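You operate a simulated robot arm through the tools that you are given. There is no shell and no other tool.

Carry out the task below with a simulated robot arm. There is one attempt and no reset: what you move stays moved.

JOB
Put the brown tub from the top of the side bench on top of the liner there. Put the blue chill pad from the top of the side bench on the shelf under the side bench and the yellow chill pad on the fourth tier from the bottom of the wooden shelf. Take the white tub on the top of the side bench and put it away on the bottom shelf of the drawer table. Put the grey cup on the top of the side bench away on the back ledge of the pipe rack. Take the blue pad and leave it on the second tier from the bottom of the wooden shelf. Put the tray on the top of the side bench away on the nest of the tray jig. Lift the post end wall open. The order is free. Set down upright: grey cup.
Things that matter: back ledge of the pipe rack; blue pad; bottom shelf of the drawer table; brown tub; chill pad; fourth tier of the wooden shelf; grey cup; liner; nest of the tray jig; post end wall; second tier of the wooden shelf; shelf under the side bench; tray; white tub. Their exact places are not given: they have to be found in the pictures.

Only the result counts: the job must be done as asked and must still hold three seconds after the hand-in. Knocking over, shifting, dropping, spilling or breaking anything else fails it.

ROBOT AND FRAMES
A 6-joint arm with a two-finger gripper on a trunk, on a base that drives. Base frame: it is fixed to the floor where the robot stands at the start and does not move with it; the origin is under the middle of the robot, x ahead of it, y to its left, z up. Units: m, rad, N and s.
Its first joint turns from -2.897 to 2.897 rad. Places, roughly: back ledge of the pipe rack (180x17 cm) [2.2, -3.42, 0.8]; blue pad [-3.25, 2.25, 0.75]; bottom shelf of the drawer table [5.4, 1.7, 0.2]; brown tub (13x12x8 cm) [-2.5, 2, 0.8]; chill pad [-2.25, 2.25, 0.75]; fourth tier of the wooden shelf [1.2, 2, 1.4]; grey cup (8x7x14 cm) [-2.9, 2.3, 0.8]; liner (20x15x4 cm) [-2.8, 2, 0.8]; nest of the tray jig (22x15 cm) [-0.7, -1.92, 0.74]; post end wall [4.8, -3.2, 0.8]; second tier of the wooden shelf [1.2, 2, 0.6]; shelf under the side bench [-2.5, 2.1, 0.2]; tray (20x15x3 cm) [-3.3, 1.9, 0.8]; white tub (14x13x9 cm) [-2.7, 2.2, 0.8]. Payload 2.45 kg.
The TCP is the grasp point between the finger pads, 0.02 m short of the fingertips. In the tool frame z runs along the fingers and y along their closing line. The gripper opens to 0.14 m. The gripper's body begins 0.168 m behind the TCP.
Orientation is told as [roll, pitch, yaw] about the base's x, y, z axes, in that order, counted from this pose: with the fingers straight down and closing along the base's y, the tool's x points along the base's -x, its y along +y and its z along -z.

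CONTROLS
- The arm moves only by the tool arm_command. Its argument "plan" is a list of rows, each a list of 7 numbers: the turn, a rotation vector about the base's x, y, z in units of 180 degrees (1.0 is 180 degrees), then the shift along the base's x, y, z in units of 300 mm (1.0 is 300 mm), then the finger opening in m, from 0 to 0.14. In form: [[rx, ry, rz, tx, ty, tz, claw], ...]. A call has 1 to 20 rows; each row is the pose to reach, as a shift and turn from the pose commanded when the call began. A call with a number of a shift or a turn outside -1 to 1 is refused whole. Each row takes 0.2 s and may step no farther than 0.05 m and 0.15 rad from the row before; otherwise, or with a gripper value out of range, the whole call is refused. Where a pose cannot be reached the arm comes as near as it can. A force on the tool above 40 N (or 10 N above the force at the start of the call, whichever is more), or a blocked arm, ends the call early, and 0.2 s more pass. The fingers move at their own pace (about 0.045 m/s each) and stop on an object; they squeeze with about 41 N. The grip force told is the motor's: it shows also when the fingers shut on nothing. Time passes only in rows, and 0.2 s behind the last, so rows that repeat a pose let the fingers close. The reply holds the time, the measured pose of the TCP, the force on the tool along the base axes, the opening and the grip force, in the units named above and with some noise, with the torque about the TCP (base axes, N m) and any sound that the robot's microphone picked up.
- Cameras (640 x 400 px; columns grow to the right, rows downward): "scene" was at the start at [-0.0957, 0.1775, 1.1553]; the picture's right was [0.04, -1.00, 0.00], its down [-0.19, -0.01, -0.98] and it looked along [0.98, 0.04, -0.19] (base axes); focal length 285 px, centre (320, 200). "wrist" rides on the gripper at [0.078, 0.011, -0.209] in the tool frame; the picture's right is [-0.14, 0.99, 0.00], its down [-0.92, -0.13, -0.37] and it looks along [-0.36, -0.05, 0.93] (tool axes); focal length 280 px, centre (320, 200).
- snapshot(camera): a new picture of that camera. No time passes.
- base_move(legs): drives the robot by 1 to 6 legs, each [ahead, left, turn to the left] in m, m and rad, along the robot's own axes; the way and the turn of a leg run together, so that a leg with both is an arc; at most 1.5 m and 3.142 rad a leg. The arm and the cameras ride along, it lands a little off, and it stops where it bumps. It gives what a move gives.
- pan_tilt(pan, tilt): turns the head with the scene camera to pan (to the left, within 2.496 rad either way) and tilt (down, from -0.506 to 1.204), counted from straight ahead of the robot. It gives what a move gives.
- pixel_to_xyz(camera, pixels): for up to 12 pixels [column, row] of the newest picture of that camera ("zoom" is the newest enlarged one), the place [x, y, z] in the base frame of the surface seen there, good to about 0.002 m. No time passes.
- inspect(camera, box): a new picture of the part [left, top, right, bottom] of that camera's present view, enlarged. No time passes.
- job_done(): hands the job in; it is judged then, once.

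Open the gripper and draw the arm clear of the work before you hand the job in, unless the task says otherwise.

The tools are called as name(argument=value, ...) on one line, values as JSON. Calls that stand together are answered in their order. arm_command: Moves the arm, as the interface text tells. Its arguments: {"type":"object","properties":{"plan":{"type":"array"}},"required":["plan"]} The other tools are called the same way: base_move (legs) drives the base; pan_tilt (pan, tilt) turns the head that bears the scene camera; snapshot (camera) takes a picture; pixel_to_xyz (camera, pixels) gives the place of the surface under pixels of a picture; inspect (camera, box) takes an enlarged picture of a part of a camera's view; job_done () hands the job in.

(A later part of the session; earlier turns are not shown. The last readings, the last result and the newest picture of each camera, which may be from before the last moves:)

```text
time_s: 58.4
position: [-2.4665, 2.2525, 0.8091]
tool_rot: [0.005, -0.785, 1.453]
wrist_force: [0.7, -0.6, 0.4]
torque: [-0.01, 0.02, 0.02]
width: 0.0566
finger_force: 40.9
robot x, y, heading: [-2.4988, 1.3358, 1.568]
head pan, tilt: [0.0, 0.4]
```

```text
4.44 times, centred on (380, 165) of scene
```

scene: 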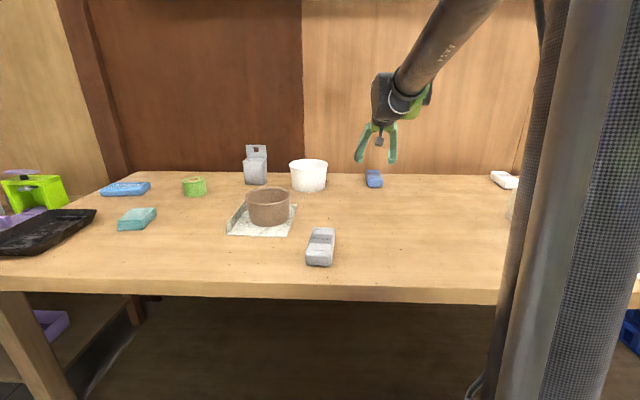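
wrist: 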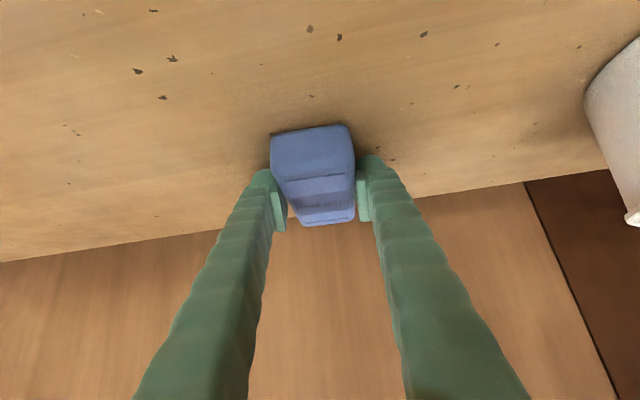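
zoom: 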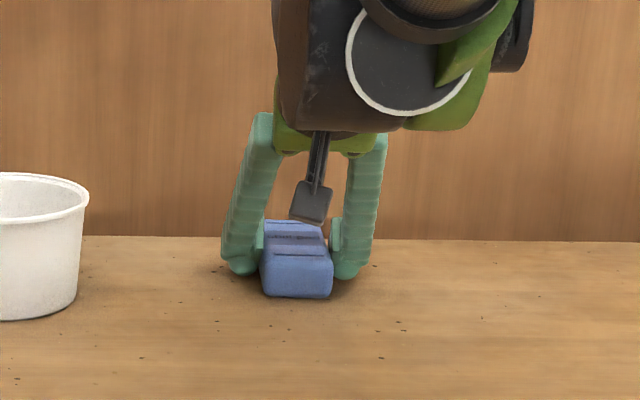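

Pad held (width 0.0566, 41 N). I'll lift it 0.15 m and check it.

arm_command(plan=[[0, 0, 0, 0, 0, 0.1, 0.0], [0, 0, 0, 0, 0, 0.22, 0.0], [0, 0, 0, 0, 0, 0.36, 0.0], [0, 0, 0, 0, 0, 0.5, 0.0], [0, 0, 0, 0, 0, 0.5, 0.0]])

snapshot(camera="wrist")

snapshot(camera="scene")

```text
time_s: 59.6
position: [-2.4681, 2.2495, 0.9592]
tool_rot: [0.004, -0.786, 1.452]
wrist_force: [-0.2, 0.2, -2.5]
torque: [-0.03, -0.02, -0.02]
width: 0.0567
finger_force: 41.3
robot x, y, heading: [-2.4942, 1.3366, 1.568]
head pan, tilt: [0.0, 0.4]
```

```text
taken
```

wrist: 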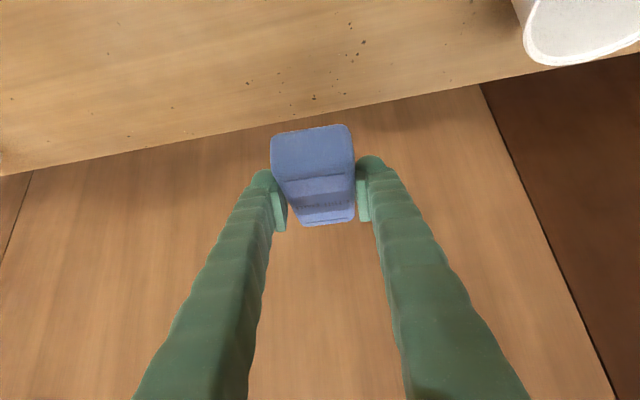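

```text
taken
```

scene: 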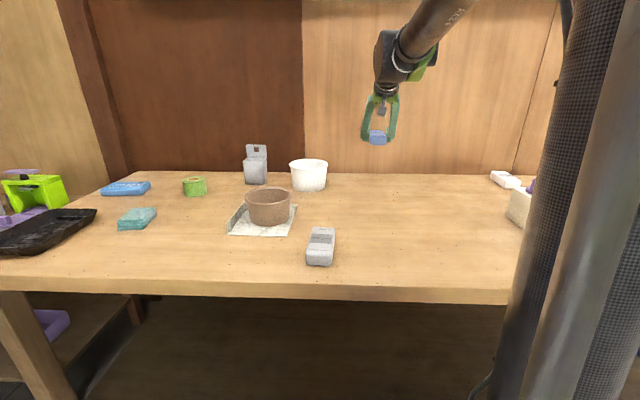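

Pad held well. I'll back the robot 0.85 m so that I can lower the arm in front of the bench.

base_move(legs=[[-0.85, 0, 0]])

arm_command(plan=[[0, 0, 0, 0, 0.05, -0.15, 0.0], [0, 0, 0, 0, 0.1, -0.3, 0.0], [0, 0, 0, 0, 0.15, -0.45, 0.0], [0, 0, 0, 0, 0.2, -0.6, 0.0], [0, 0, 0, 0, 0.25, -0.75, 0.0], [0, 0, 0, 0, 0.3, -0.9, 0.0], [0, 0, 0, 0, 0.3, -1.0, 0.0]])

snapshot(camera="scene")

```text
time_s: 64.2
position: [-2.4677, 1.3915, 0.9603]
tool_rot: [0.005, -0.784, 1.439]
wrist_force: [-0.2, -0.1, -3.2]
torque: [-0.02, -0.02, 0.01]
width: 0.0569
finger_force: 40.7
robot x, y, heading: [-2.5158, 0.479, 1.551]
head pan, tilt: [0.0, 0.4]
```

```text
time_s: 65.8
position: [-2.4673, 1.4799, 0.6605]
tool_rot: [0.006, -0.787, 1.439]
wrist_force: [-0.3, -0.3, -1.6]
torque: [0.02, -0.01, -0.01]
width: 0.0566
finger_force: 41.1
robot x, y, heading: [-2.5134, 0.4767, 1.551]
head pan, tilt: [0.0, 0.4]
```

```text
taken
```

scene: 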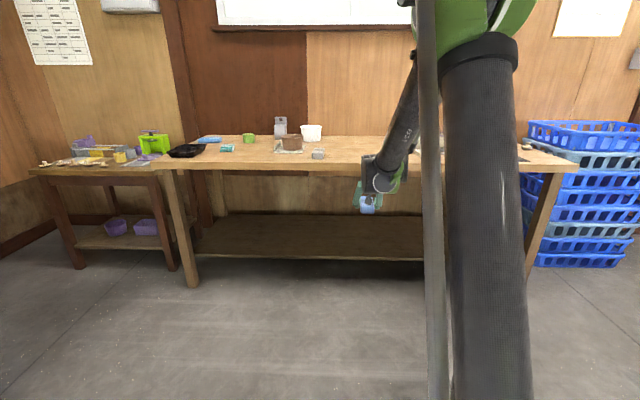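

The arm lowers freely in front of the bench. I'll lower on to about z=0.27.

arm_command(plan=[[0, 0, 0, 0, 0, -0.15, 0.0], [0, 0, 0, 0, 0, -0.3, 0.0], [0, 0, 0, 0, 0, -0.45, 0.0], [0, 0, 0, 0, 0, -0.6, 0.0], [0, 0, 0, 0, 0, -0.75, 0.0], [0, 0, 0, 0, 0, -0.9, 0.0], [0, 0, 0, 0, 0, -1.0, 0.0]])

arm_command(plan=[[0, 0, 0, 0, 0, -0.15, 0.0], [0, 0, 0, 0, 0, -0.28, 0.0], [0, 0, 0, 0, 0, -0.28, 0.0]])

snapshot(camera="scene")

snapshot(camera="wrist")

```text
time_s: 67.3
position: [-2.4658, 1.4806, 0.3589]
tool_rot: [0.007, -0.786, 1.441]
wrist_force: [0.7, -0.7, -1.7]
torque: [-0.01, 0.01, 0.01]
width: 0.0565
finger_force: 41.0
robot x, y, heading: [-2.5088, 0.478, 1.55]
head pan, tilt: [0.0, 0.4]
```

```text
time_s: 68.2
position: [-2.466, 1.4794, 0.2761]
tool_rot: [0.003, -0.785, 1.439]
wrist_force: [0.7, 0.0, -1.6]
torque: [0.0, -0.02, 0.04]
width: 0.0563
finger_force: 40.3
robot x, y, heading: [-2.5094, 0.475, 1.556]
head pan, tilt: [0.0, 0.4]
```

```text
taken
```

scene: 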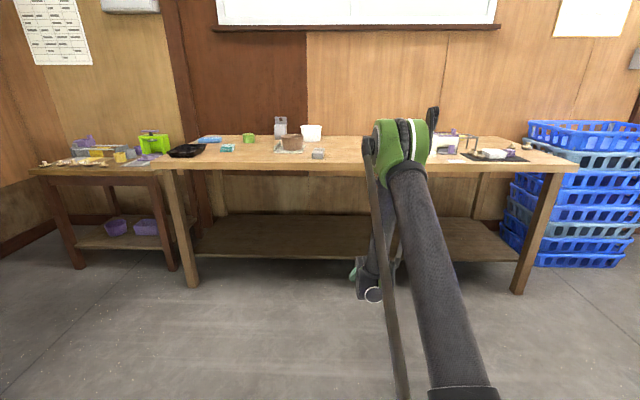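

```text
taken
```

wrist: 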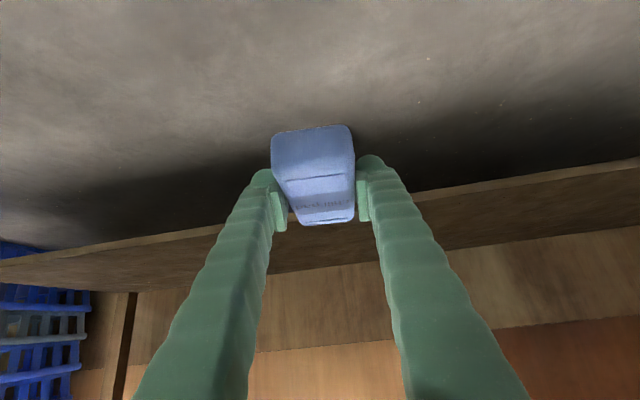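

The arm is in a low pose; I'll measure the elbow, forearm and shelf edge so the drive-in keeps clear of the bench edge.

pixel_to_xyz(camera="scene", pixels=[[395, 140], [412, 165], [376, 230], [366, 265], [372, 292], [432, 115], [300, 258], [300, 252], [300, 175], [300, 166]])

inspect(camera="scene", box=[320, 90, 480, 310])

```text
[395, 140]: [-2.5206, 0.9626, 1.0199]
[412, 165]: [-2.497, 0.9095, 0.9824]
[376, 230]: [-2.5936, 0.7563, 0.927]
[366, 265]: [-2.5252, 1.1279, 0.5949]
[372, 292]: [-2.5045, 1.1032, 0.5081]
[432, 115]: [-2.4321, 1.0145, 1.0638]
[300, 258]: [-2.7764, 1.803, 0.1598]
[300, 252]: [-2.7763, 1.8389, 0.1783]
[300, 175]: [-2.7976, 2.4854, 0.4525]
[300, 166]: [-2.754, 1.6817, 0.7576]
```

```text
1.82 times, centred on (400, 200) of scene
```

zoom: 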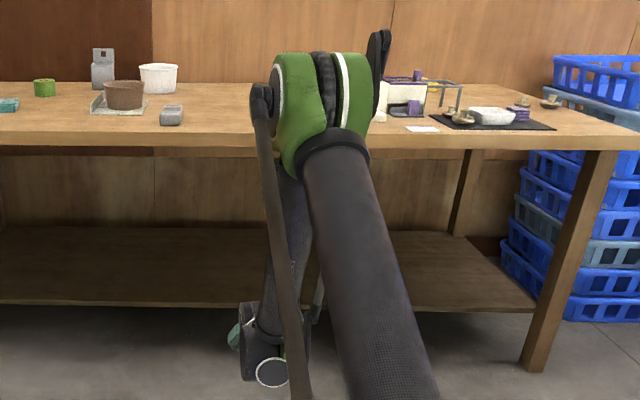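

The forearm stays ~0.65 m ahead of the axis while the TCP is 1.0 m ahead. I'll drive 0.32 m ahead, which puts the pad just over the shelf's front edge, 0.065 m above it.

base_move(legs=[[0.32, 0, 0]])

snapshot(camera="wrist")

snapshot(camera="scene")

```text
time_s: 70.3
position: [-2.4542, 1.7968, 0.2762]
tool_rot: [0.005, -0.785, 1.434]
wrist_force: [-0.5, 0.3, -1.0]
torque: [-0.01, -0.01, -0.01]
width: 0.0565
finger_force: 40.8
robot x, y, heading: [-2.5036, 0.7948, 1.542]
head pan, tilt: [0.0, 0.4]
```

```text
taken
```

wrist: 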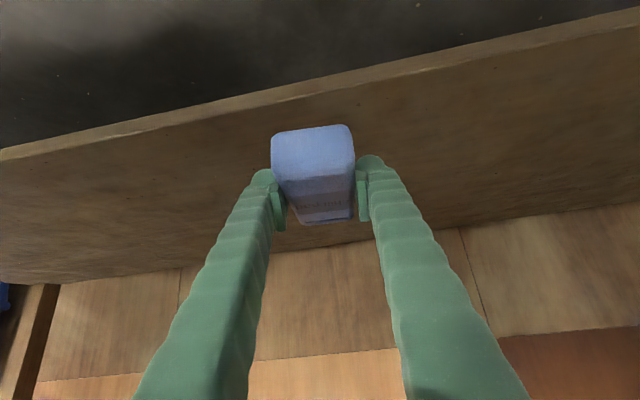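

```text
taken
```

scene: 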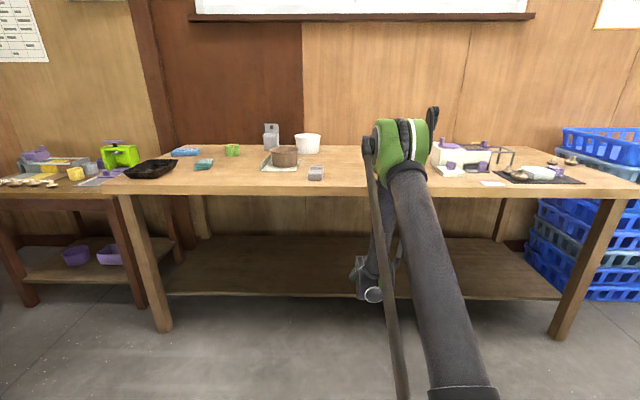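

The pad is over the shelf's front. I'll reach in 0.12 m, then lower to just above the shelf.

arm_command(plan=[[0, 0, 0, 0, 0.13, 0, 0.0], [0, 0, 0, 0, 0.26, 0, 0.0], [0, 0, 0, 0, 0.4, 0, 0.0], [0, 0, 0, 0, 0.4, -0.1, 0.0], [0, 0, 0, 0, 0.4, -0.18, 0.0], [0, 0, 0, 0, 0.4, -0.205, 0.0], [0, 0, 0, 0, 0.4, -0.215, 0.0], [0, 0, 0, 0, 0.4, -0.215, 0.0]])

snapshot(camera="wrist")

inspect(camera="scene", box=[300, 200, 460, 320])

```text
time_s: 72.1
position: [-2.4546, 1.9182, 0.2115]
tool_rot: [0.004, -0.786, 1.435]
wrist_force: [0.0, -0.1, -1.1]
torque: [-0.07, 0.01, -0.01]
width: 0.0566
finger_force: 41.6
robot x, y, heading: [-2.5051, 0.7955, 1.547]
head pan, tilt: [0.0, 0.4]
```

```text
taken
```

wrist: 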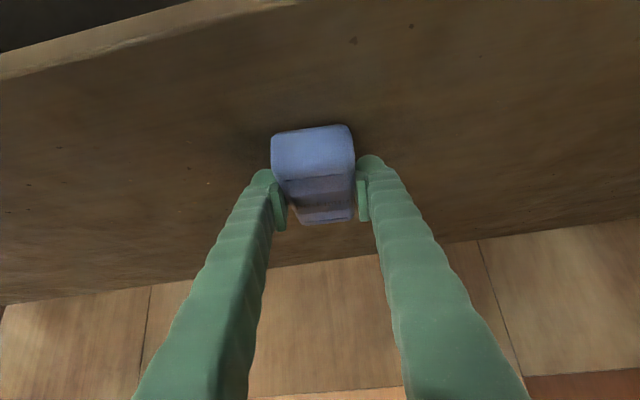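

```text
3.33 times, centred on (380, 260) of scene
```

zoom: 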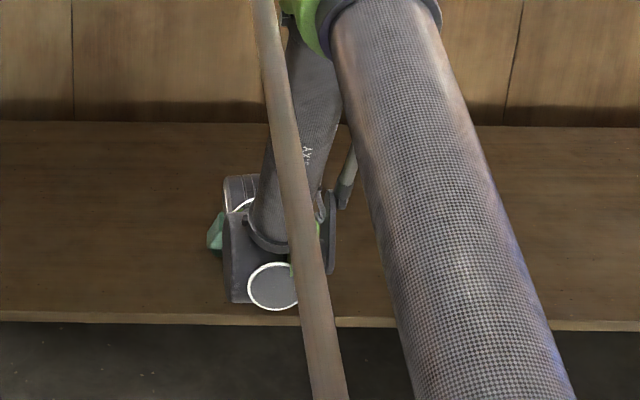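

About 2 mm remain. I'll lower slightly, open, and withdraw backwards-up along the tool axis.

arm_command(plan=[[0, 0, 0, 0, 0, -0.007, 0.0], [0, 0, 0, 0, 0, -0.007, 0.0], [0, 0, 0, 0, 0, -0.007, 0.09], [0, 0, 0, 0, 0, -0.007, 0.09], [0, 0, 0, 0, 0, -0.007, 0.09], [0, 0, 0, 0, -0.08, 0.08, 0.09], [0, 0, 0, 0, -0.18, 0.16, 0.09], [0, 0, 0, 0, -0.3, 0.22, 0.09], [0, 0, 0, 0, -0.45, 0.22, 0.09], [0, 0, 0, 0, -0.6, 0.22, 0.09]])

snapshot(camera="wrist")

```text
time_s: 74.3
position: [-2.4541, 1.7655, 0.2928]
tool_rot: [0.004, -0.782, 1.434]
wrist_force: [0.1, 0.2, 0.1]
torque: [0.01, 0.01, -0.02]
width: 0.0901
finger_force: 0.1
out of reach, approached as far as the arm can: row 10
robot x, y, heading: [-2.5023, 0.7957, 1.546]
head pan, tilt: [0.0, 0.4]
```

```text
taken
```

wrist: 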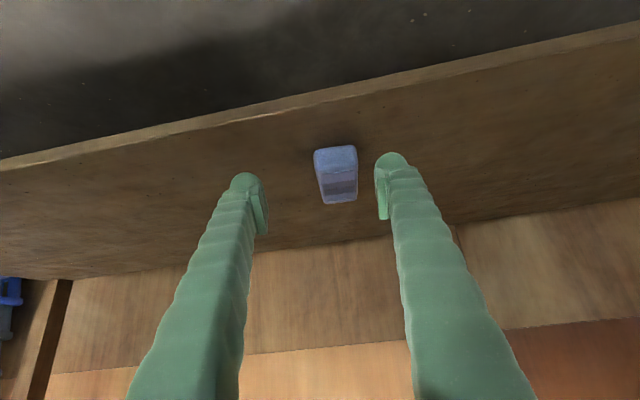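

The blue chill pad lies on the lower shelf. I'll verify its position and then back away.

pixel_to_xyz(camera="wrist", pixels=[[335, 155], [340, 185], [340, 198], [330, 120], [330, 100]])

base_move(legs=[[-0.4, 0, 0]])

snapshot(camera="scene")

```text
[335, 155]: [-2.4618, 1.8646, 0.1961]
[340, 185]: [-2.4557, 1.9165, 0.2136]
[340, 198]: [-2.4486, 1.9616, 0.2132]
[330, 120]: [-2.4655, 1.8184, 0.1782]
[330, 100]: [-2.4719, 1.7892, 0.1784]
```

```text
time_s: 76.8
position: [-2.4588, 1.3619, 0.2945]
tool_rot: [0.006, -0.782, 1.429]
wrist_force: [0.0, -0.5, 0.0]
torque: [-0.01, 0.0, 0.03]
width: 0.0901
finger_force: 0.1
robot x, y, heading: [-2.512, 0.3904, 1.538]
head pan, tilt: [0.0, 0.4]
```

```text
taken
```

scene: 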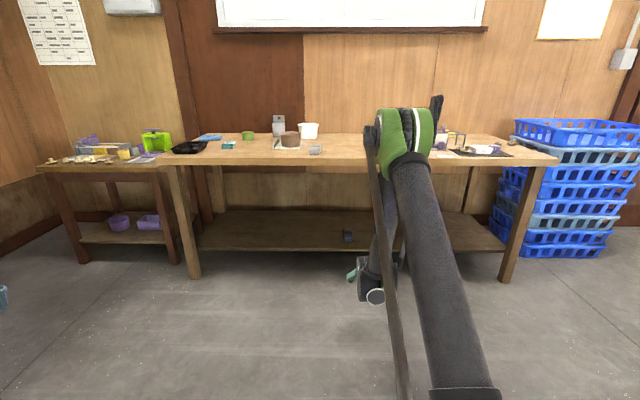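

The blue chill pad rests fully on the shelf (y 1.86–1.97, z top 0.213). Now I raise the arm back up before going to the yellow chill pad behind the white device.

arm_command(plan=[[0, 0, 0, 0, 0, 0.15, 0.1], [0, 0, 0, 0, 0, 0.3, 0.1], [0, 0, 0, 0, 0, 0.45, 0.1], [0, 0, 0, 0, 0, 0.6, 0.1], [0, 0, 0, 0, 0, 0.75, 0.1], [0, 0, 0, 0, 0, 0.9, 0.1], [0, 0, 0, 0, 0, 1.0, 0.1]])

arm_command(plan=[[0, 0, 0, 0, 0, 0.15, 0.1], [0, 0, 0, 0, 0, 0.3, 0.1], [0, 0, 0, 0, 0, 0.45, 0.1], [0, 0, 0, 0, 0, 0.6, 0.1], [0, 0, 0, 0, 0, 0.75, 0.1], [0, 0, 0, 0, 0, 0.9, 0.1], [0, 0, 0, 0, 0, 1.0, 0.1]])

arm_command(plan=[[-0.045, 0, 0, 0, 0, 0.15, 0.1], [-0.09, 0, 0, 0, -0.1, 0.3, 0.1], [-0.135, 0, 0, 0, -0.2, 0.45, 0.1], [-0.18, 0, 0, 0, -0.3, 0.5, 0.1], [-0.225, 0, 0, 0, -0.4, 0.5, 0.1], [-0.249, 0, 0, 0, -0.5, 0.5, 0.1]])

base_move(legs=[[0, -0.55, 0.033], [0.75, 0, 0]])

snapshot(camera="wrist")

snapshot(camera="scene")

```text
time_s: 78.4
position: [-2.4588, 1.3594, 0.5965]
tool_rot: [0.004, -0.782, 1.429]
wrist_force: [-0.2, 0.0, 0.0]
torque: [-0.02, 0.0, -0.01]
width: 0.1001
finger_force: 0.1
robot x, y, heading: [-2.5134, 0.3888, 1.535]
head pan, tilt: [0.0, 0.4]
```

```text
time_s: 80.0
position: [-2.4571, 1.3619, 0.8966]
tool_rot: [0.005, -0.782, 1.427]
wrist_force: [-1.1, 0.2, 1.1]
torque: [0.0, 0.0, 0.01]
width: 0.1
finger_force: 0.1
robot x, y, heading: [-2.5105, 0.3869, 1.542]
head pan, tilt: [0.0, 0.4]
```

```text
refused: row 2 steps farther than a row can; nothing moved
```

```text
time_s: 86.8
position: [-1.9897, 2.1027, 0.8958]
tool_rot: [0.004, -0.783, 1.491]
wrist_force: [-0.1, -0.2, 0.0]
torque: [-0.01, -0.02, 0.02]
width: 0.0999
finger_force: 0.0
robot x, y, heading: [-1.9842, 1.1258, 1.607]
head pan, tilt: [0.0, 0.4]
```

```text
taken
```

wrist: 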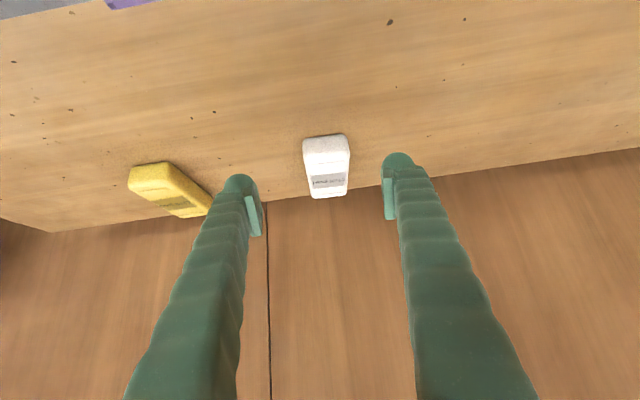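

```text
taken
```

scene: 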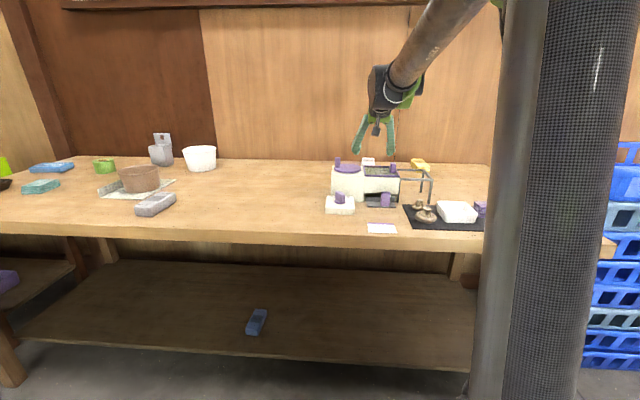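

The tilt-back call was refused, so the base drove with the tool at z≈0.9. I must check that the white device was not touched; zooming in on it.

inspect(camera="scene", box=[310, 140, 490, 245])

pixel_to_xyz(camera="scene", pixels=[[338, 160], [347, 168], [393, 167], [350, 186], [405, 200], [430, 178], [340, 208], [420, 164], [368, 161], [366, 185], [455, 212]])

```text
3.56 times, centred on (400, 192) of scene
```

zoom: 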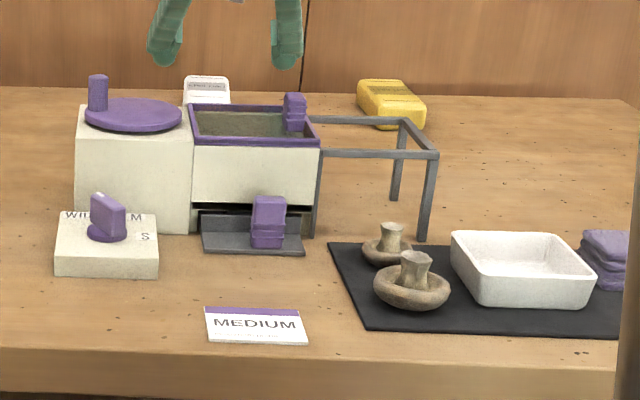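

```text
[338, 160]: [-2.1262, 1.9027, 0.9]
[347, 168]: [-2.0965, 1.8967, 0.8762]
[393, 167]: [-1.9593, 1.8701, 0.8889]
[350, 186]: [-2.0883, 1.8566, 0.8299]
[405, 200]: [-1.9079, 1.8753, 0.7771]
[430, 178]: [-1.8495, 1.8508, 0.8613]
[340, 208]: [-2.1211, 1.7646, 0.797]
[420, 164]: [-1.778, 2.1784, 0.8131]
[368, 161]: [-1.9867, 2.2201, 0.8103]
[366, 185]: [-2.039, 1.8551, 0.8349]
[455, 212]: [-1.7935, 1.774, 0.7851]
```

The device is where it was (front face y≈1.855, unchanged) and nothing was heard. I'll raise the tool straight up first, then return it to vertical.

arm_command(plan=[[0, 0, 0, 0, 0, 0.15, 0.1], [0, 0, 0, 0, 0, 0.3, 0.1], [0, 0, 0, 0, 0, 0.45, 0.1], [0, 0, 0, 0, 0, 0.6, 0.1]])

snapshot(camera="wrist")

```text
time_s: 87.8
position: [-1.9927, 2.1011, 1.0776]
tool_rot: [0.005, -0.782, 1.49]
wrist_force: [0.0, 0.1, -0.8]
torque: [0.01, 0.03, -0.01]
width: 0.0999
finger_force: 0.0
robot x, y, heading: [-1.984, 1.1274, 1.603]
head pan, tilt: [0.0, 0.4]
```

```text
taken
```

wrist: 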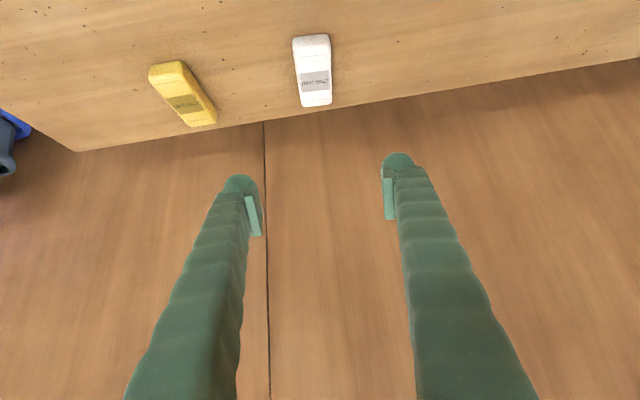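

The yellow pad shows at (183,93). I'll measure its corners.

pixel_to_xyz(camera="wrist", pixels=[[153, 78], [180, 63], [192, 122], [215, 115], [184, 95], [310, 50], [315, 98]])

inspect(camera="wrist", box=[130, 40, 240, 140])

```text
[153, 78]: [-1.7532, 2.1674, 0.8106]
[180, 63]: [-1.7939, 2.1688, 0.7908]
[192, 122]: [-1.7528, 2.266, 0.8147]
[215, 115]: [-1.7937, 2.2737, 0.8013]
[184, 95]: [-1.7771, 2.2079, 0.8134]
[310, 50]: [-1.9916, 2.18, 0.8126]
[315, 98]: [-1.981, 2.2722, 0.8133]
```

```text
4.00 times, centred on (185, 90) of wrist
```

zoom: 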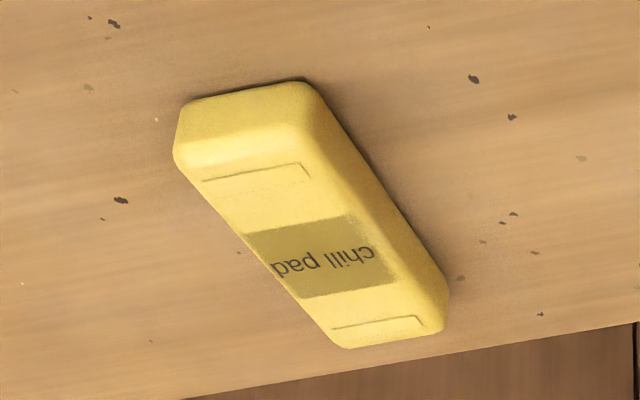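

I'll query label-line points on the zoomed yellow pad to get its yaw.

pixel_to_xyz(camera="zoom", pixels=[[205, 180], [303, 165], [335, 328], [420, 317], [252, 235], [348, 218], [300, 296], [385, 280]])

```text
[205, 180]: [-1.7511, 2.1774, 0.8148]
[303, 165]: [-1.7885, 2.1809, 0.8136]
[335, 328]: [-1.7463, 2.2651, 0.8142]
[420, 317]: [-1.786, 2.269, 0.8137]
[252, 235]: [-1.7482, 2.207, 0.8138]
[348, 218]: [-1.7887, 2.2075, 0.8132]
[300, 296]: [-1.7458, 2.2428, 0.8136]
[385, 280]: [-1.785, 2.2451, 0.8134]
```

Yellow pad centre ≈(-1.768, 2.223), long axis ~2° off +y. I'll shift the base right by 0.16 m and straighten its heading.

base_move(legs=[[0, -0.16, -0.03]])

snapshot(camera="wrist")

```text
time_s: 89.2
position: [-1.8066, 2.1036, 1.0774]
tool_rot: [0.004, -0.782, 1.462]
wrist_force: [-0.5, 1.0, 0.2]
torque: [0.03, 0.01, 0.02]
width: 0.0999
finger_force: 0.1
robot x, y, heading: [-1.8232, 1.1318, 1.576]
head pan, tilt: [0.0, 0.4]
```

```text
taken
```

wrist: 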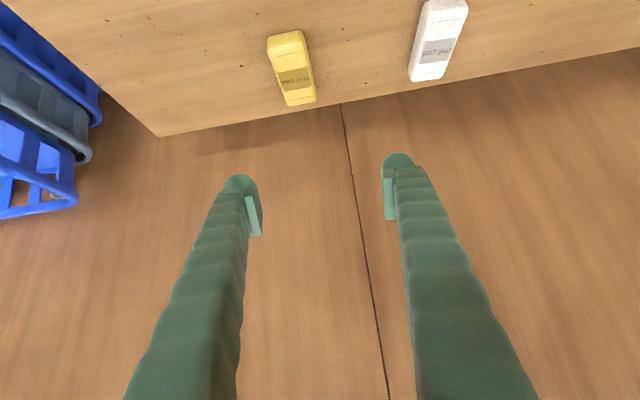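

Now tilt a bit further (55° from vertical), align yaw with the pad, and hover above it.

arm_command(plan=[[0.014, -0.0006, 0.0054, 0.03, 0.1, -0.05, 0.1], [0.028, -0.0012, 0.0108, 0.06, 0.2, -0.12, 0.1], [0.042, -0.0018, 0.0162, 0.1, 0.3, -0.2, 0.1], [0.0566, -0.0023, 0.0216, 0.129, 0.398, -0.3, 0.1], [0.0566, -0.0023, 0.0216, 0.129, 0.398, -0.43, 0.1], [0.0566, -0.0023, 0.0216, 0.129, 0.398, -0.58, 0.1], [0.0566, -0.0023, 0.0216, 0.129, 0.398, -0.58, 0.1]])

snapshot(camera="wrist")

snapshot(camera="scene")

```text
time_s: 90.8
position: [-1.7655, 2.224, 0.9002]
tool_rot: [0.016, -0.961, 1.524]
wrist_force: [-0.5, 1.3, -0.7]
torque: [-0.01, 0.01, 0.01]
width: 0.1001
finger_force: 0.0
robot x, y, heading: [-1.8241, 1.1321, 1.577]
head pan, tilt: [0.0, 0.4]
```

```text
taken
```

wrist: 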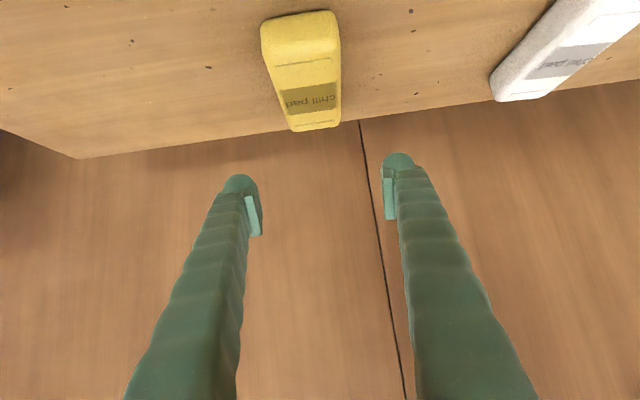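

```text
taken
```

scene: 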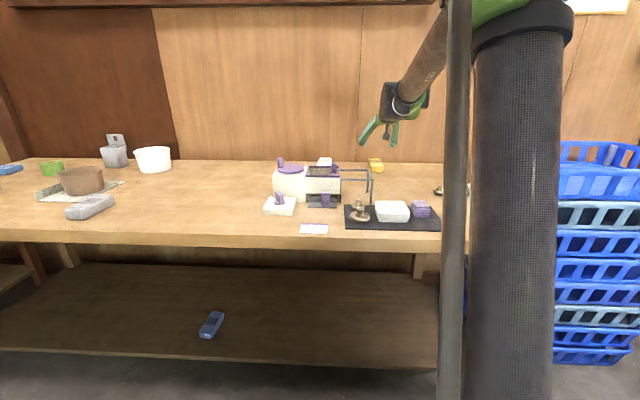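

The hover is right over the pad (TCP -1.7655, 2.224). Before descending I check where the grey wire frame's right side stands.

inspect(camera="scene", box=[300, 140, 420, 230])

pixel_to_xyz(camera="scene", pixels=[[371, 185], [371, 172], [366, 171], [355, 171], [345, 180], [375, 165]])

```text
4.44 times, centred on (360, 185) of scene
```

zoom: 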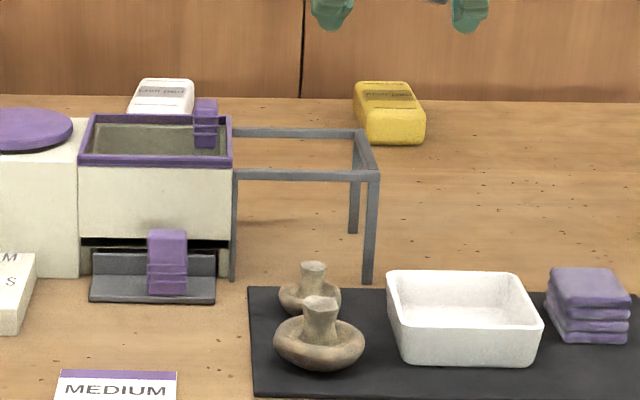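

```text
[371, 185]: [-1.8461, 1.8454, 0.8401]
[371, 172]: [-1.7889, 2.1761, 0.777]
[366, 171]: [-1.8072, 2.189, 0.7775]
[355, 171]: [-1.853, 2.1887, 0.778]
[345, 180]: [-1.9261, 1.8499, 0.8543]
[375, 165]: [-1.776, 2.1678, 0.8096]
```

The frame's right leg is at x≈-1.846, y≤~1.98 and top 0.86, clear of the gripper. I descend to z≈0.809 and close.

arm_command(plan=[[0, 0, 0, -0.008, 0, -0.12, 0.1], [0, 0, 0, -0.008, 0, -0.24, 0.1], [0, 0, 0, -0.008, 0, -0.303, 0.1], [0, 0, 0, -0.008, 0, -0.303, 0.1], [0, 0, 0, -0.008, 0, -0.303, 0.0], [0, 0, 0, -0.008, 0, -0.303, 0.0], [0, 0, 0, -0.008, 0, -0.303, 0.0], [0, 0, 0, -0.008, 0, -0.303, 0.0], [0, 0, 0, -0.008, 0, -0.303, 0.0]])

snapshot(camera="wrist")

```text
time_s: 92.8
position: [-1.7692, 2.2233, 0.8126]
tool_rot: [0.017, -0.957, 1.527]
wrist_force: [0.3, -0.6, 1.0]
torque: [-0.02, -0.01, 0.0]
width: 0.0574
finger_force: 41.5
robot x, y, heading: [-1.825, 1.13, 1.571]
head pan, tilt: [0.0, 0.4]
```

```text
taken
```

wrist: 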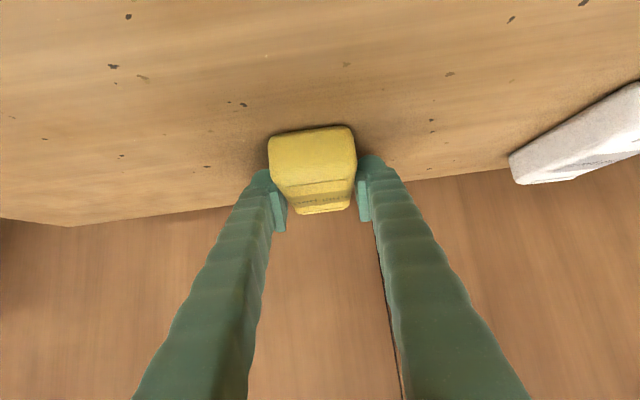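

The yellow pad is held (0.0574, 41 N). I lift 0.25 m before moving the base.

arm_command(plan=[[0, 0, 0, 0, 0, 0.1, 0.0], [0, 0, 0, 0, 0, 0.25, 0.0], [0, 0, 0, 0, 0, 0.4, 0.0], [0, 0, 0, 0, 0, 0.55, 0.0], [0, 0, 0, 0, 0, 0.7, 0.0], [0, 0, 0, 0, 0, 0.85, 0.0], [0, 0, 0, 0, 0, 0.85, 0.0]])

snapshot(camera="scene")

```text
time_s: 94.4
position: [-1.7704, 2.2219, 1.0702]
tool_rot: [0.017, -0.958, 1.526]
wrist_force: [0.2, -0.6, -2.4]
torque: [-0.04, 0.04, -0.05]
width: 0.0573
finger_force: 41.0
robot x, y, heading: [-1.8239, 1.1332, 1.578]
head pan, tilt: [0.0, 0.4]
```

```text
taken
```

scene: 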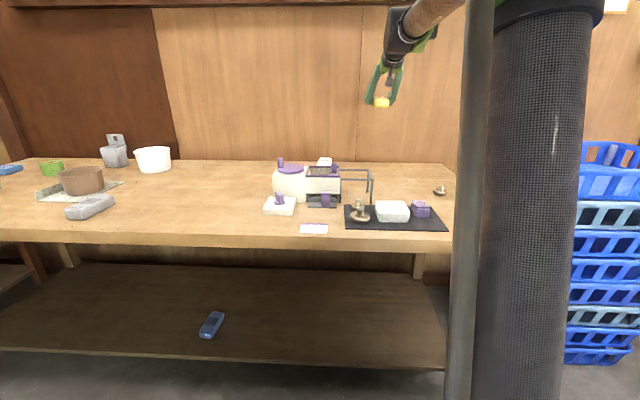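

The pad is secure. I'll back off and strafe right to stand in front of the wooden shelf, well away from it.

base_move(legs=[[-0.95, 0, 0], [0, -1.5, 0], [0, -1.4, 0]])

pan_tilt(pan=0.0, tilt=0.05)

snapshot(camera="scene")

snapshot(camera="wrist")

```text
time_s: 112.7
position: [1.0798, 1.3004, 1.069]
tool_rot: [0.017, -0.959, 1.531]
wrist_force: [0.3, -0.3, -2.4]
torque: [0.03, 0.0, 0.0]
width: 0.057
finger_force: 41.2
robot x, y, heading: [1.0333, 0.2121, 1.584]
head pan, tilt: [0.0, 0.4]
```

```text
time_s: 113.5
position: [1.0782, 1.3012, 1.0689]
tool_rot: [0.016, -0.958, 1.531]
wrist_force: [-0.6, -0.4, -1.9]
torque: [-0.01, -0.02, 0.0]
width: 0.0573
finger_force: 41.1
robot x, y, heading: [1.0345, 0.2089, 1.582]
head pan, tilt: [0.0, 0.051]
```

```text
taken
```

scene: 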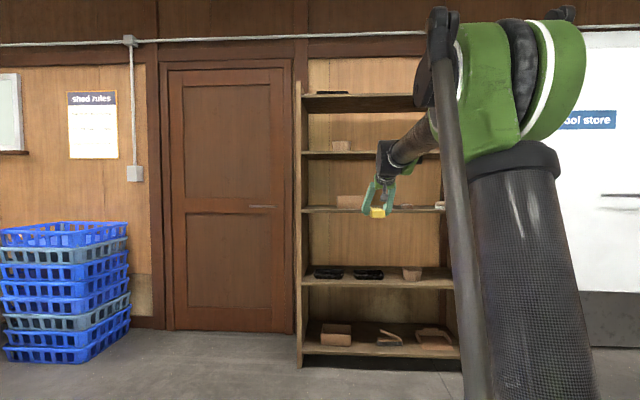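

```text
taken
```

wrist: 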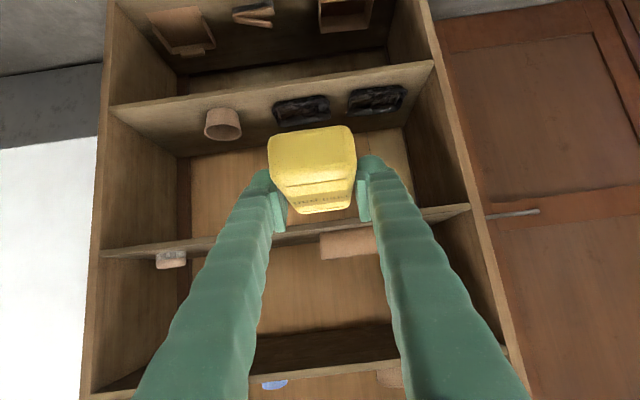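

The shelf's boards show at rows 350, 282, 210, 153, 97. I'll measure the boards' heights and depth and the sides.

pixel_to_xyz(camera="scene", pixels=[[330, 351], [330, 285], [330, 211], [330, 154], [330, 98], [340, 146], [300, 250], [313, 250], [380, 280], [390, 153], [340, 205], [370, 98]])

inspect(camera="scene", box=[290, 80, 460, 220])

```text
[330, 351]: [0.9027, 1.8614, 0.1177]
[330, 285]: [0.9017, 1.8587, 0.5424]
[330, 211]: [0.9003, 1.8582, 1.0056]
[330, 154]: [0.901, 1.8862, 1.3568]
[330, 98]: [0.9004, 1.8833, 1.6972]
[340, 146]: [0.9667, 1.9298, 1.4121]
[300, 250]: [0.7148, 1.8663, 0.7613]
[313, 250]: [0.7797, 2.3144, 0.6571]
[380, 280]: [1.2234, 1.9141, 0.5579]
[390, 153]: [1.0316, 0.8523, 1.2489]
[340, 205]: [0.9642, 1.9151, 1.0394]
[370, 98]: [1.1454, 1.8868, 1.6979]
```

```text
2.86 times, centred on (375, 150) of scene
```

zoom: 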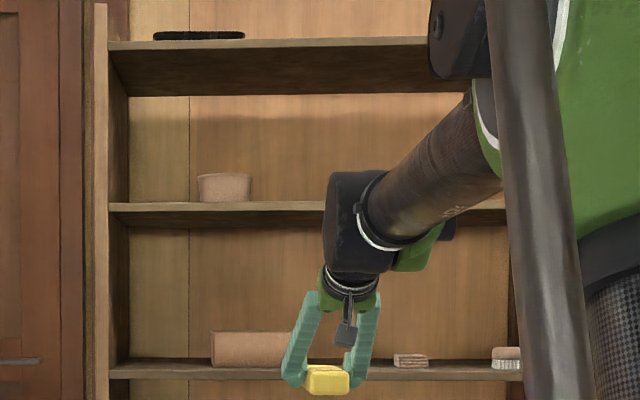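

Tier 4's underside is z≈1.357 and tier 5's is 1.697, front edge y≈1.858. I need to see the top of tier 4, so I'll raise and retract the tool and look with the wrist camera.

arm_command(plan=[[0, 0, 0, 0, -0.1, 0.12, 0.0], [0, 0, 0, 0, -0.2, 0.24, 0.0], [0, 0, 0, 0, -0.3, 0.36, 0.0], [0, 0, 0, 0, -0.4, 0.48, 0.0], [0, 0, 0, 0, -0.5, 0.6, 0.0], [0, 0, 0, 0, -0.6, 0.72, 0.0], [0, 0, 0, 0, -0.7, 0.84, 0.0], [0, 0, 0, 0, -0.8, 0.95, 0.0], [0, 0, 0, 0, -0.9, 1.0, 0.0]])

```text
time_s: 115.5
position: [1.0781, 1.0317, 1.3684]
tool_rot: [0.016, -0.958, 1.53]
wrist_force: [0.0, 1.0, -1.5]
torque: [-0.05, 0.01, -0.03]
width: 0.0573
finger_force: 41.2
robot x, y, heading: [1.0302, 0.2083, 1.582]
head pan, tilt: [0.0, 0.051]
```

arm_command(plan=[[0, 0, 0, 0, 0, 0.12, 0.0], [0, 0, 0, 0, 0, 0.24, 0.0], [0, 0, 0, 0, 0, 0.36, 0.0], [0, 0, 0, 0, 0, 0.45, 0.0], [0, 0, 0, 0, 0, 0.45, 0.0]])

snapshot(camera="wrist")

snapshot(camera="scene")

```text
time_s: 116.8
position: [1.0779, 1.0315, 1.5055]
tool_rot: [0.015, -0.959, 1.533]
wrist_force: [-0.8, 0.2, -2.2]
torque: [0.02, 0.04, 0.04]
width: 0.0575
finger_force: 40.5
robot x, y, heading: [1.0343, 0.2098, 1.586]
head pan, tilt: [0.0, 0.051]
```

```text
taken
```

wrist: 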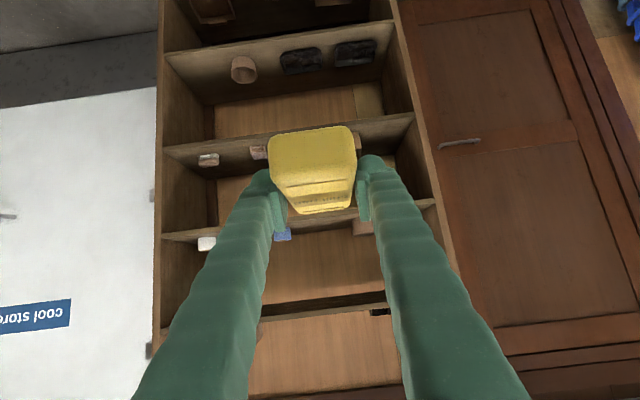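

```text
taken
```

scene: 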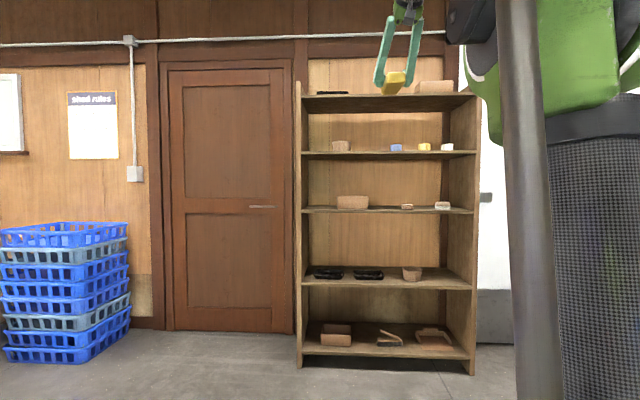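

The scene view now shows the whole shelf: tier 4 holds a brown cup (341,146), blue (396,147), yellow (424,146) and white (447,146) pads; free gap between columns 355-385. I'll measure.

pixel_to_xyz(camera="scene", pixels=[[334, 147], [349, 147], [391, 148], [402, 148], [424, 147], [447, 147], [370, 150], [370, 154], [370, 157], [370, 98], [370, 102]])

inspect(camera="scene", box=[300, 80, 480, 220])

pixel_to_xyz(camera="wrist", pixels=[[283, 236], [205, 244], [360, 228], [330, 250], [165, 238], [430, 202], [300, 220]])

```text
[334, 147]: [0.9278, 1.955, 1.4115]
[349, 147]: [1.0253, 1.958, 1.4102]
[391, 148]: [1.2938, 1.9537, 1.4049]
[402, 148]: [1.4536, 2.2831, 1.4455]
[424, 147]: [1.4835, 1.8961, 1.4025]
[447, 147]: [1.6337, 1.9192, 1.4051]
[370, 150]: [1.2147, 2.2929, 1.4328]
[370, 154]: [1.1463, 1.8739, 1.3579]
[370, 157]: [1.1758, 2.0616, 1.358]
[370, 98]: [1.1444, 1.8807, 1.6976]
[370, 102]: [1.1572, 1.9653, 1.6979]
```

```text
2.86 times, centred on (390, 150) of scene
```

zoom: 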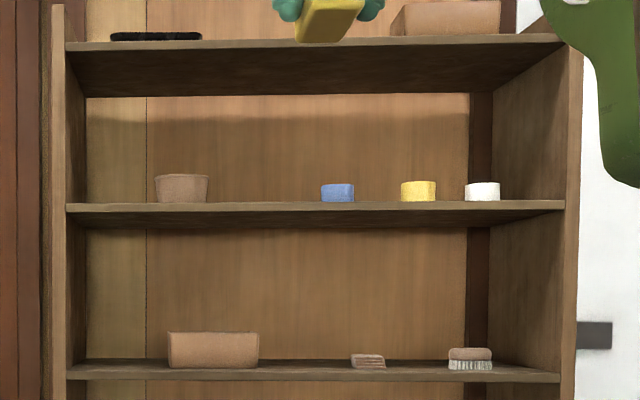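

```text
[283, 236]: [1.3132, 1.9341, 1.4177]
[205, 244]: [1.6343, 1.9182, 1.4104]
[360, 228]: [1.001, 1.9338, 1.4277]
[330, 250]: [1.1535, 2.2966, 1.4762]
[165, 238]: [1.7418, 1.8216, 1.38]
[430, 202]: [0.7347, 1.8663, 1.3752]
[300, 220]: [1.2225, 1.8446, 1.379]
```

Tier 4's top is z≈1.380 (y from 1.845 to 2.30); the free gap is x 1.03–1.29. I'll lower the tool to z≈1.46 and drive ahead so that the pad comes just to the shelf front at x≈1.15.

arm_command(plan=[[0, 0, 0, 0, 0, -0.08, 0.0], [0, 0, 0, 0, 0, -0.15, 0.0], [0, 0, 0, 0, 0, -0.15, 0.0]])

base_move(legs=[[0.7, -0.08, -0.012]])

snapshot(camera="wrist")

snapshot(camera="scene")

```text
time_s: 117.5
position: [1.0767, 1.0313, 1.4587]
tool_rot: [0.015, -0.959, 1.532]
wrist_force: [0.0, 0.7, -2.3]
torque: [0.01, -0.01, 0.0]
width: 0.0576
finger_force: 41.5
robot x, y, heading: [1.0313, 0.2102, 1.585]
head pan, tilt: [0.0, 0.051]
```

```text
time_s: 121.5
position: [1.1559, 1.7441, 1.4601]
tool_rot: [0.014, -0.959, 1.521]
wrist_force: [-0.8, 0.3, -2.2]
torque: [-0.02, 0.0, 0.0]
width: 0.0574
finger_force: 40.8
robot x, y, heading: [1.1031, 0.9197, 1.572]
head pan, tilt: [0.0, 0.051]
```

```text
taken
```

wrist: 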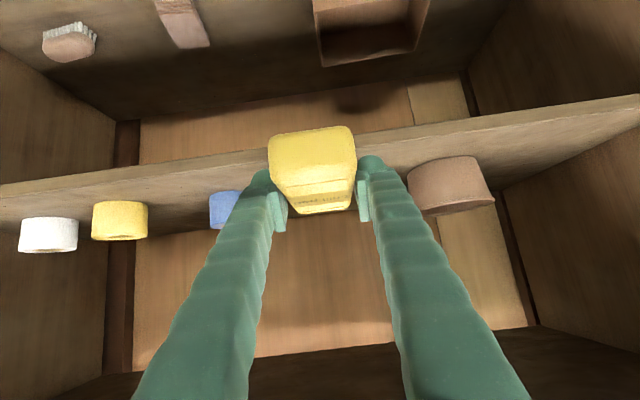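

```text
taken
```

scene: 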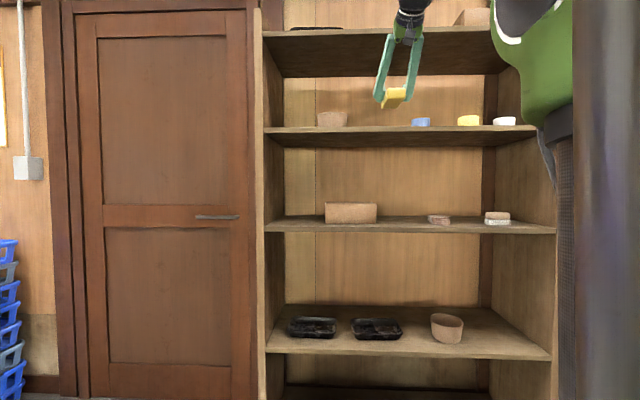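

The pad is centred between brown cup and blue item. I'll re-measure these neighbours and the board from the wrist view.

pixel_to_xyz(camera="wrist", pixels=[[410, 195], [425, 212], [214, 215], [234, 200], [300, 240], [380, 150], [240, 170], [420, 150]])

pixel_to_xyz(camera="scene", pixels=[[345, 122], [412, 123], [430, 123], [380, 130], [380, 38], [395, 98]])

```text
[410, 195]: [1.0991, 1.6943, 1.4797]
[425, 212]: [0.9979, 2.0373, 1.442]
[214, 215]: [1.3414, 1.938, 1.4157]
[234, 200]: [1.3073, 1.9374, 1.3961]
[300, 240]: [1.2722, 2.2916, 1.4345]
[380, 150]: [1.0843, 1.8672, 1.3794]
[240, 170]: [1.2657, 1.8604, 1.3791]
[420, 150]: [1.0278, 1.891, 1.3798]
```

```text
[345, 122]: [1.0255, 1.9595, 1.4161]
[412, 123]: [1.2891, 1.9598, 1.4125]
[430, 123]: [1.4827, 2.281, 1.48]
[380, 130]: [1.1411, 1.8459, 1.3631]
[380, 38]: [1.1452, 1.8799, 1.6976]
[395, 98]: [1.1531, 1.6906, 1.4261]
```

Clear by >0.06 m on both sides, pad bottom at 1.426 vs board 1.380. I'll drive 0.16 m further in and then reach a bit with the arm.

base_move(legs=[[0.16, 0, 0]])

arm_command(plan=[[0, 0, 0, 0, 0.06, 0, 0.0], [0, 0, 0, 0, 0.12, 0, 0.0], [0, 0, 0, 0, 0.12, 0, 0.0]])

snapshot(camera="wrist")

snapshot(camera="scene")

```text
time_s: 122.9
position: [1.1591, 1.9018, 1.4598]
tool_rot: [0.016, -0.959, 1.519]
wrist_force: [-0.4, -0.6, -2.4]
torque: [0.0, -0.01, -0.01]
width: 0.0572
finger_force: 41.1
robot x, y, heading: [1.1039, 1.0819, 1.577]
head pan, tilt: [0.0, 0.051]
```

```text
time_s: 123.7
position: [1.1581, 1.9393, 1.4592]
tool_rot: [0.016, -0.959, 1.521]
wrist_force: [-0.3, 0.4, -2.2]
torque: [0.03, -0.01, 0.01]
width: 0.0575
finger_force: 41.0
robot x, y, heading: [1.1059, 1.0808, 1.573]
head pan, tilt: [0.0, 0.051]
```

```text
taken
```

wrist: 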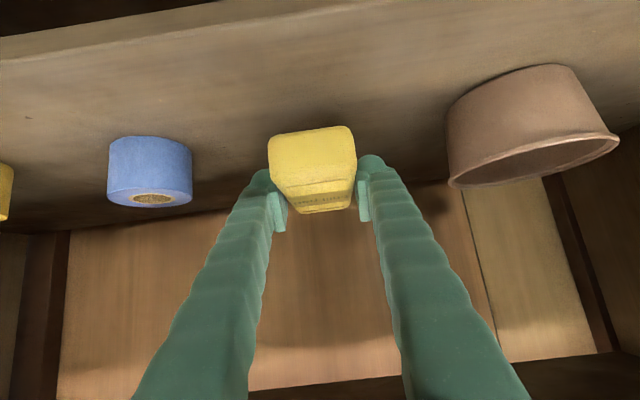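

```text
taken
```

scene: 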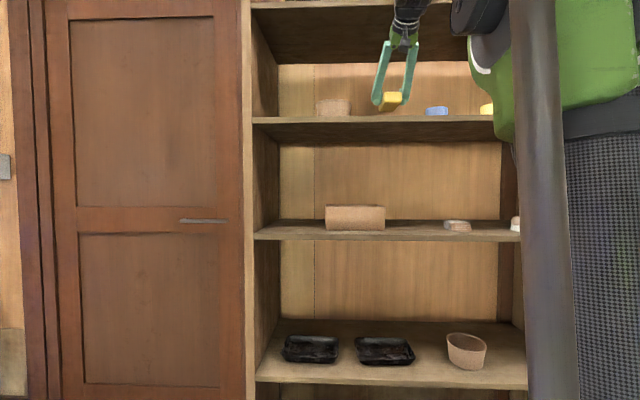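

The pad is above tier 4 with clear neighbours. I'll lower ~0.043 m, then see the force.

arm_command(plan=[[0, 0, 0, 0, 0, -0.07, 0.0], [0, 0, 0, 0, 0, -0.12, 0.0], [0, 0, 0, 0, 0, -0.143, 0.0], [0, 0, 0, 0, 0, -0.143, 0.0]])

inspect(camera="scene", box=[310, 30, 480, 150])

```text
time_s: 124.7
position: [1.1596, 1.9373, 1.4163]
tool_rot: [0.016, -0.958, 1.52]
wrist_force: [0.6, -0.9, -1.8]
torque: [0.01, -0.01, 0.04]
width: 0.0573
finger_force: 41.3
robot x, y, heading: [1.1033, 1.0814, 1.572]
head pan, tilt: [0.0, 0.051]
```

```text
3.33 times, centred on (395, 90) of scene
```

zoom: 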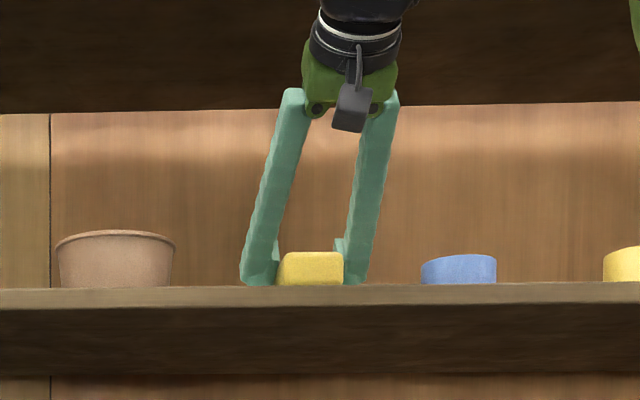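

It's within ~2 mm of the board. I'll settle it, open and withdraw back and up.

arm_command(plan=[[0, 0, 0, 0, 0, -0.008, 0.0], [0, 0, 0, 0, 0, -0.008, 0.0], [0, 0, 0, 0, 0, -0.008, 0.09], [0, 0, 0, 0, 0, -0.008, 0.09], [0, 0, 0, 0, 0, -0.008, 0.09], [0, 0, 0, 0, -0.1, 0.06, 0.09], [0, 0, 0, 0, -0.22, 0.13, 0.09], [0, 0, 0, 0, -0.36, 0.15, 0.09], [0, 0, 0, 0, -0.5, 0.15, 0.09], [0, 0, 0, 0, -0.64, 0.15, 0.09]])

snapshot(camera="wrist")

snapshot(camera="scene")

```text
time_s: 126.9
position: [1.1592, 1.7465, 1.4607]
tool_rot: [0.016, -0.958, 1.518]
wrist_force: [-0.2, 0.1, -0.9]
torque: [-0.01, 0.0, 0.04]
width: 0.09
finger_force: 0.1
robot x, y, heading: [1.1031, 1.0839, 1.575]
head pan, tilt: [0.0, 0.051]
```

```text
taken
```

wrist: 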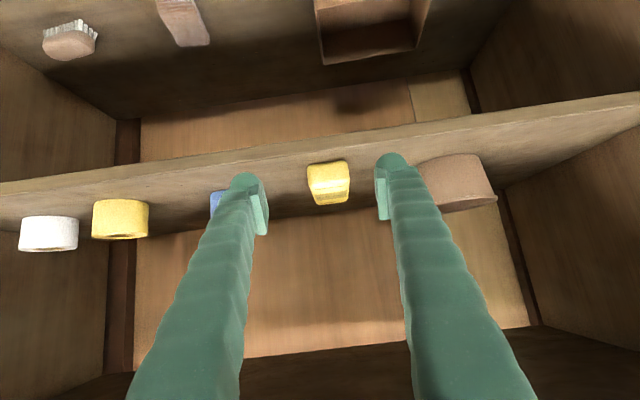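

```text
taken
```

scene: 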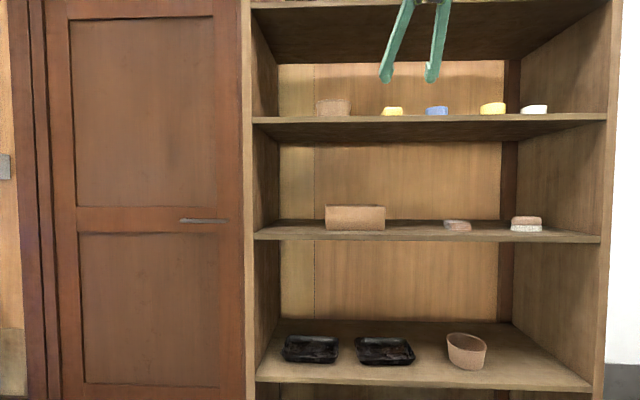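

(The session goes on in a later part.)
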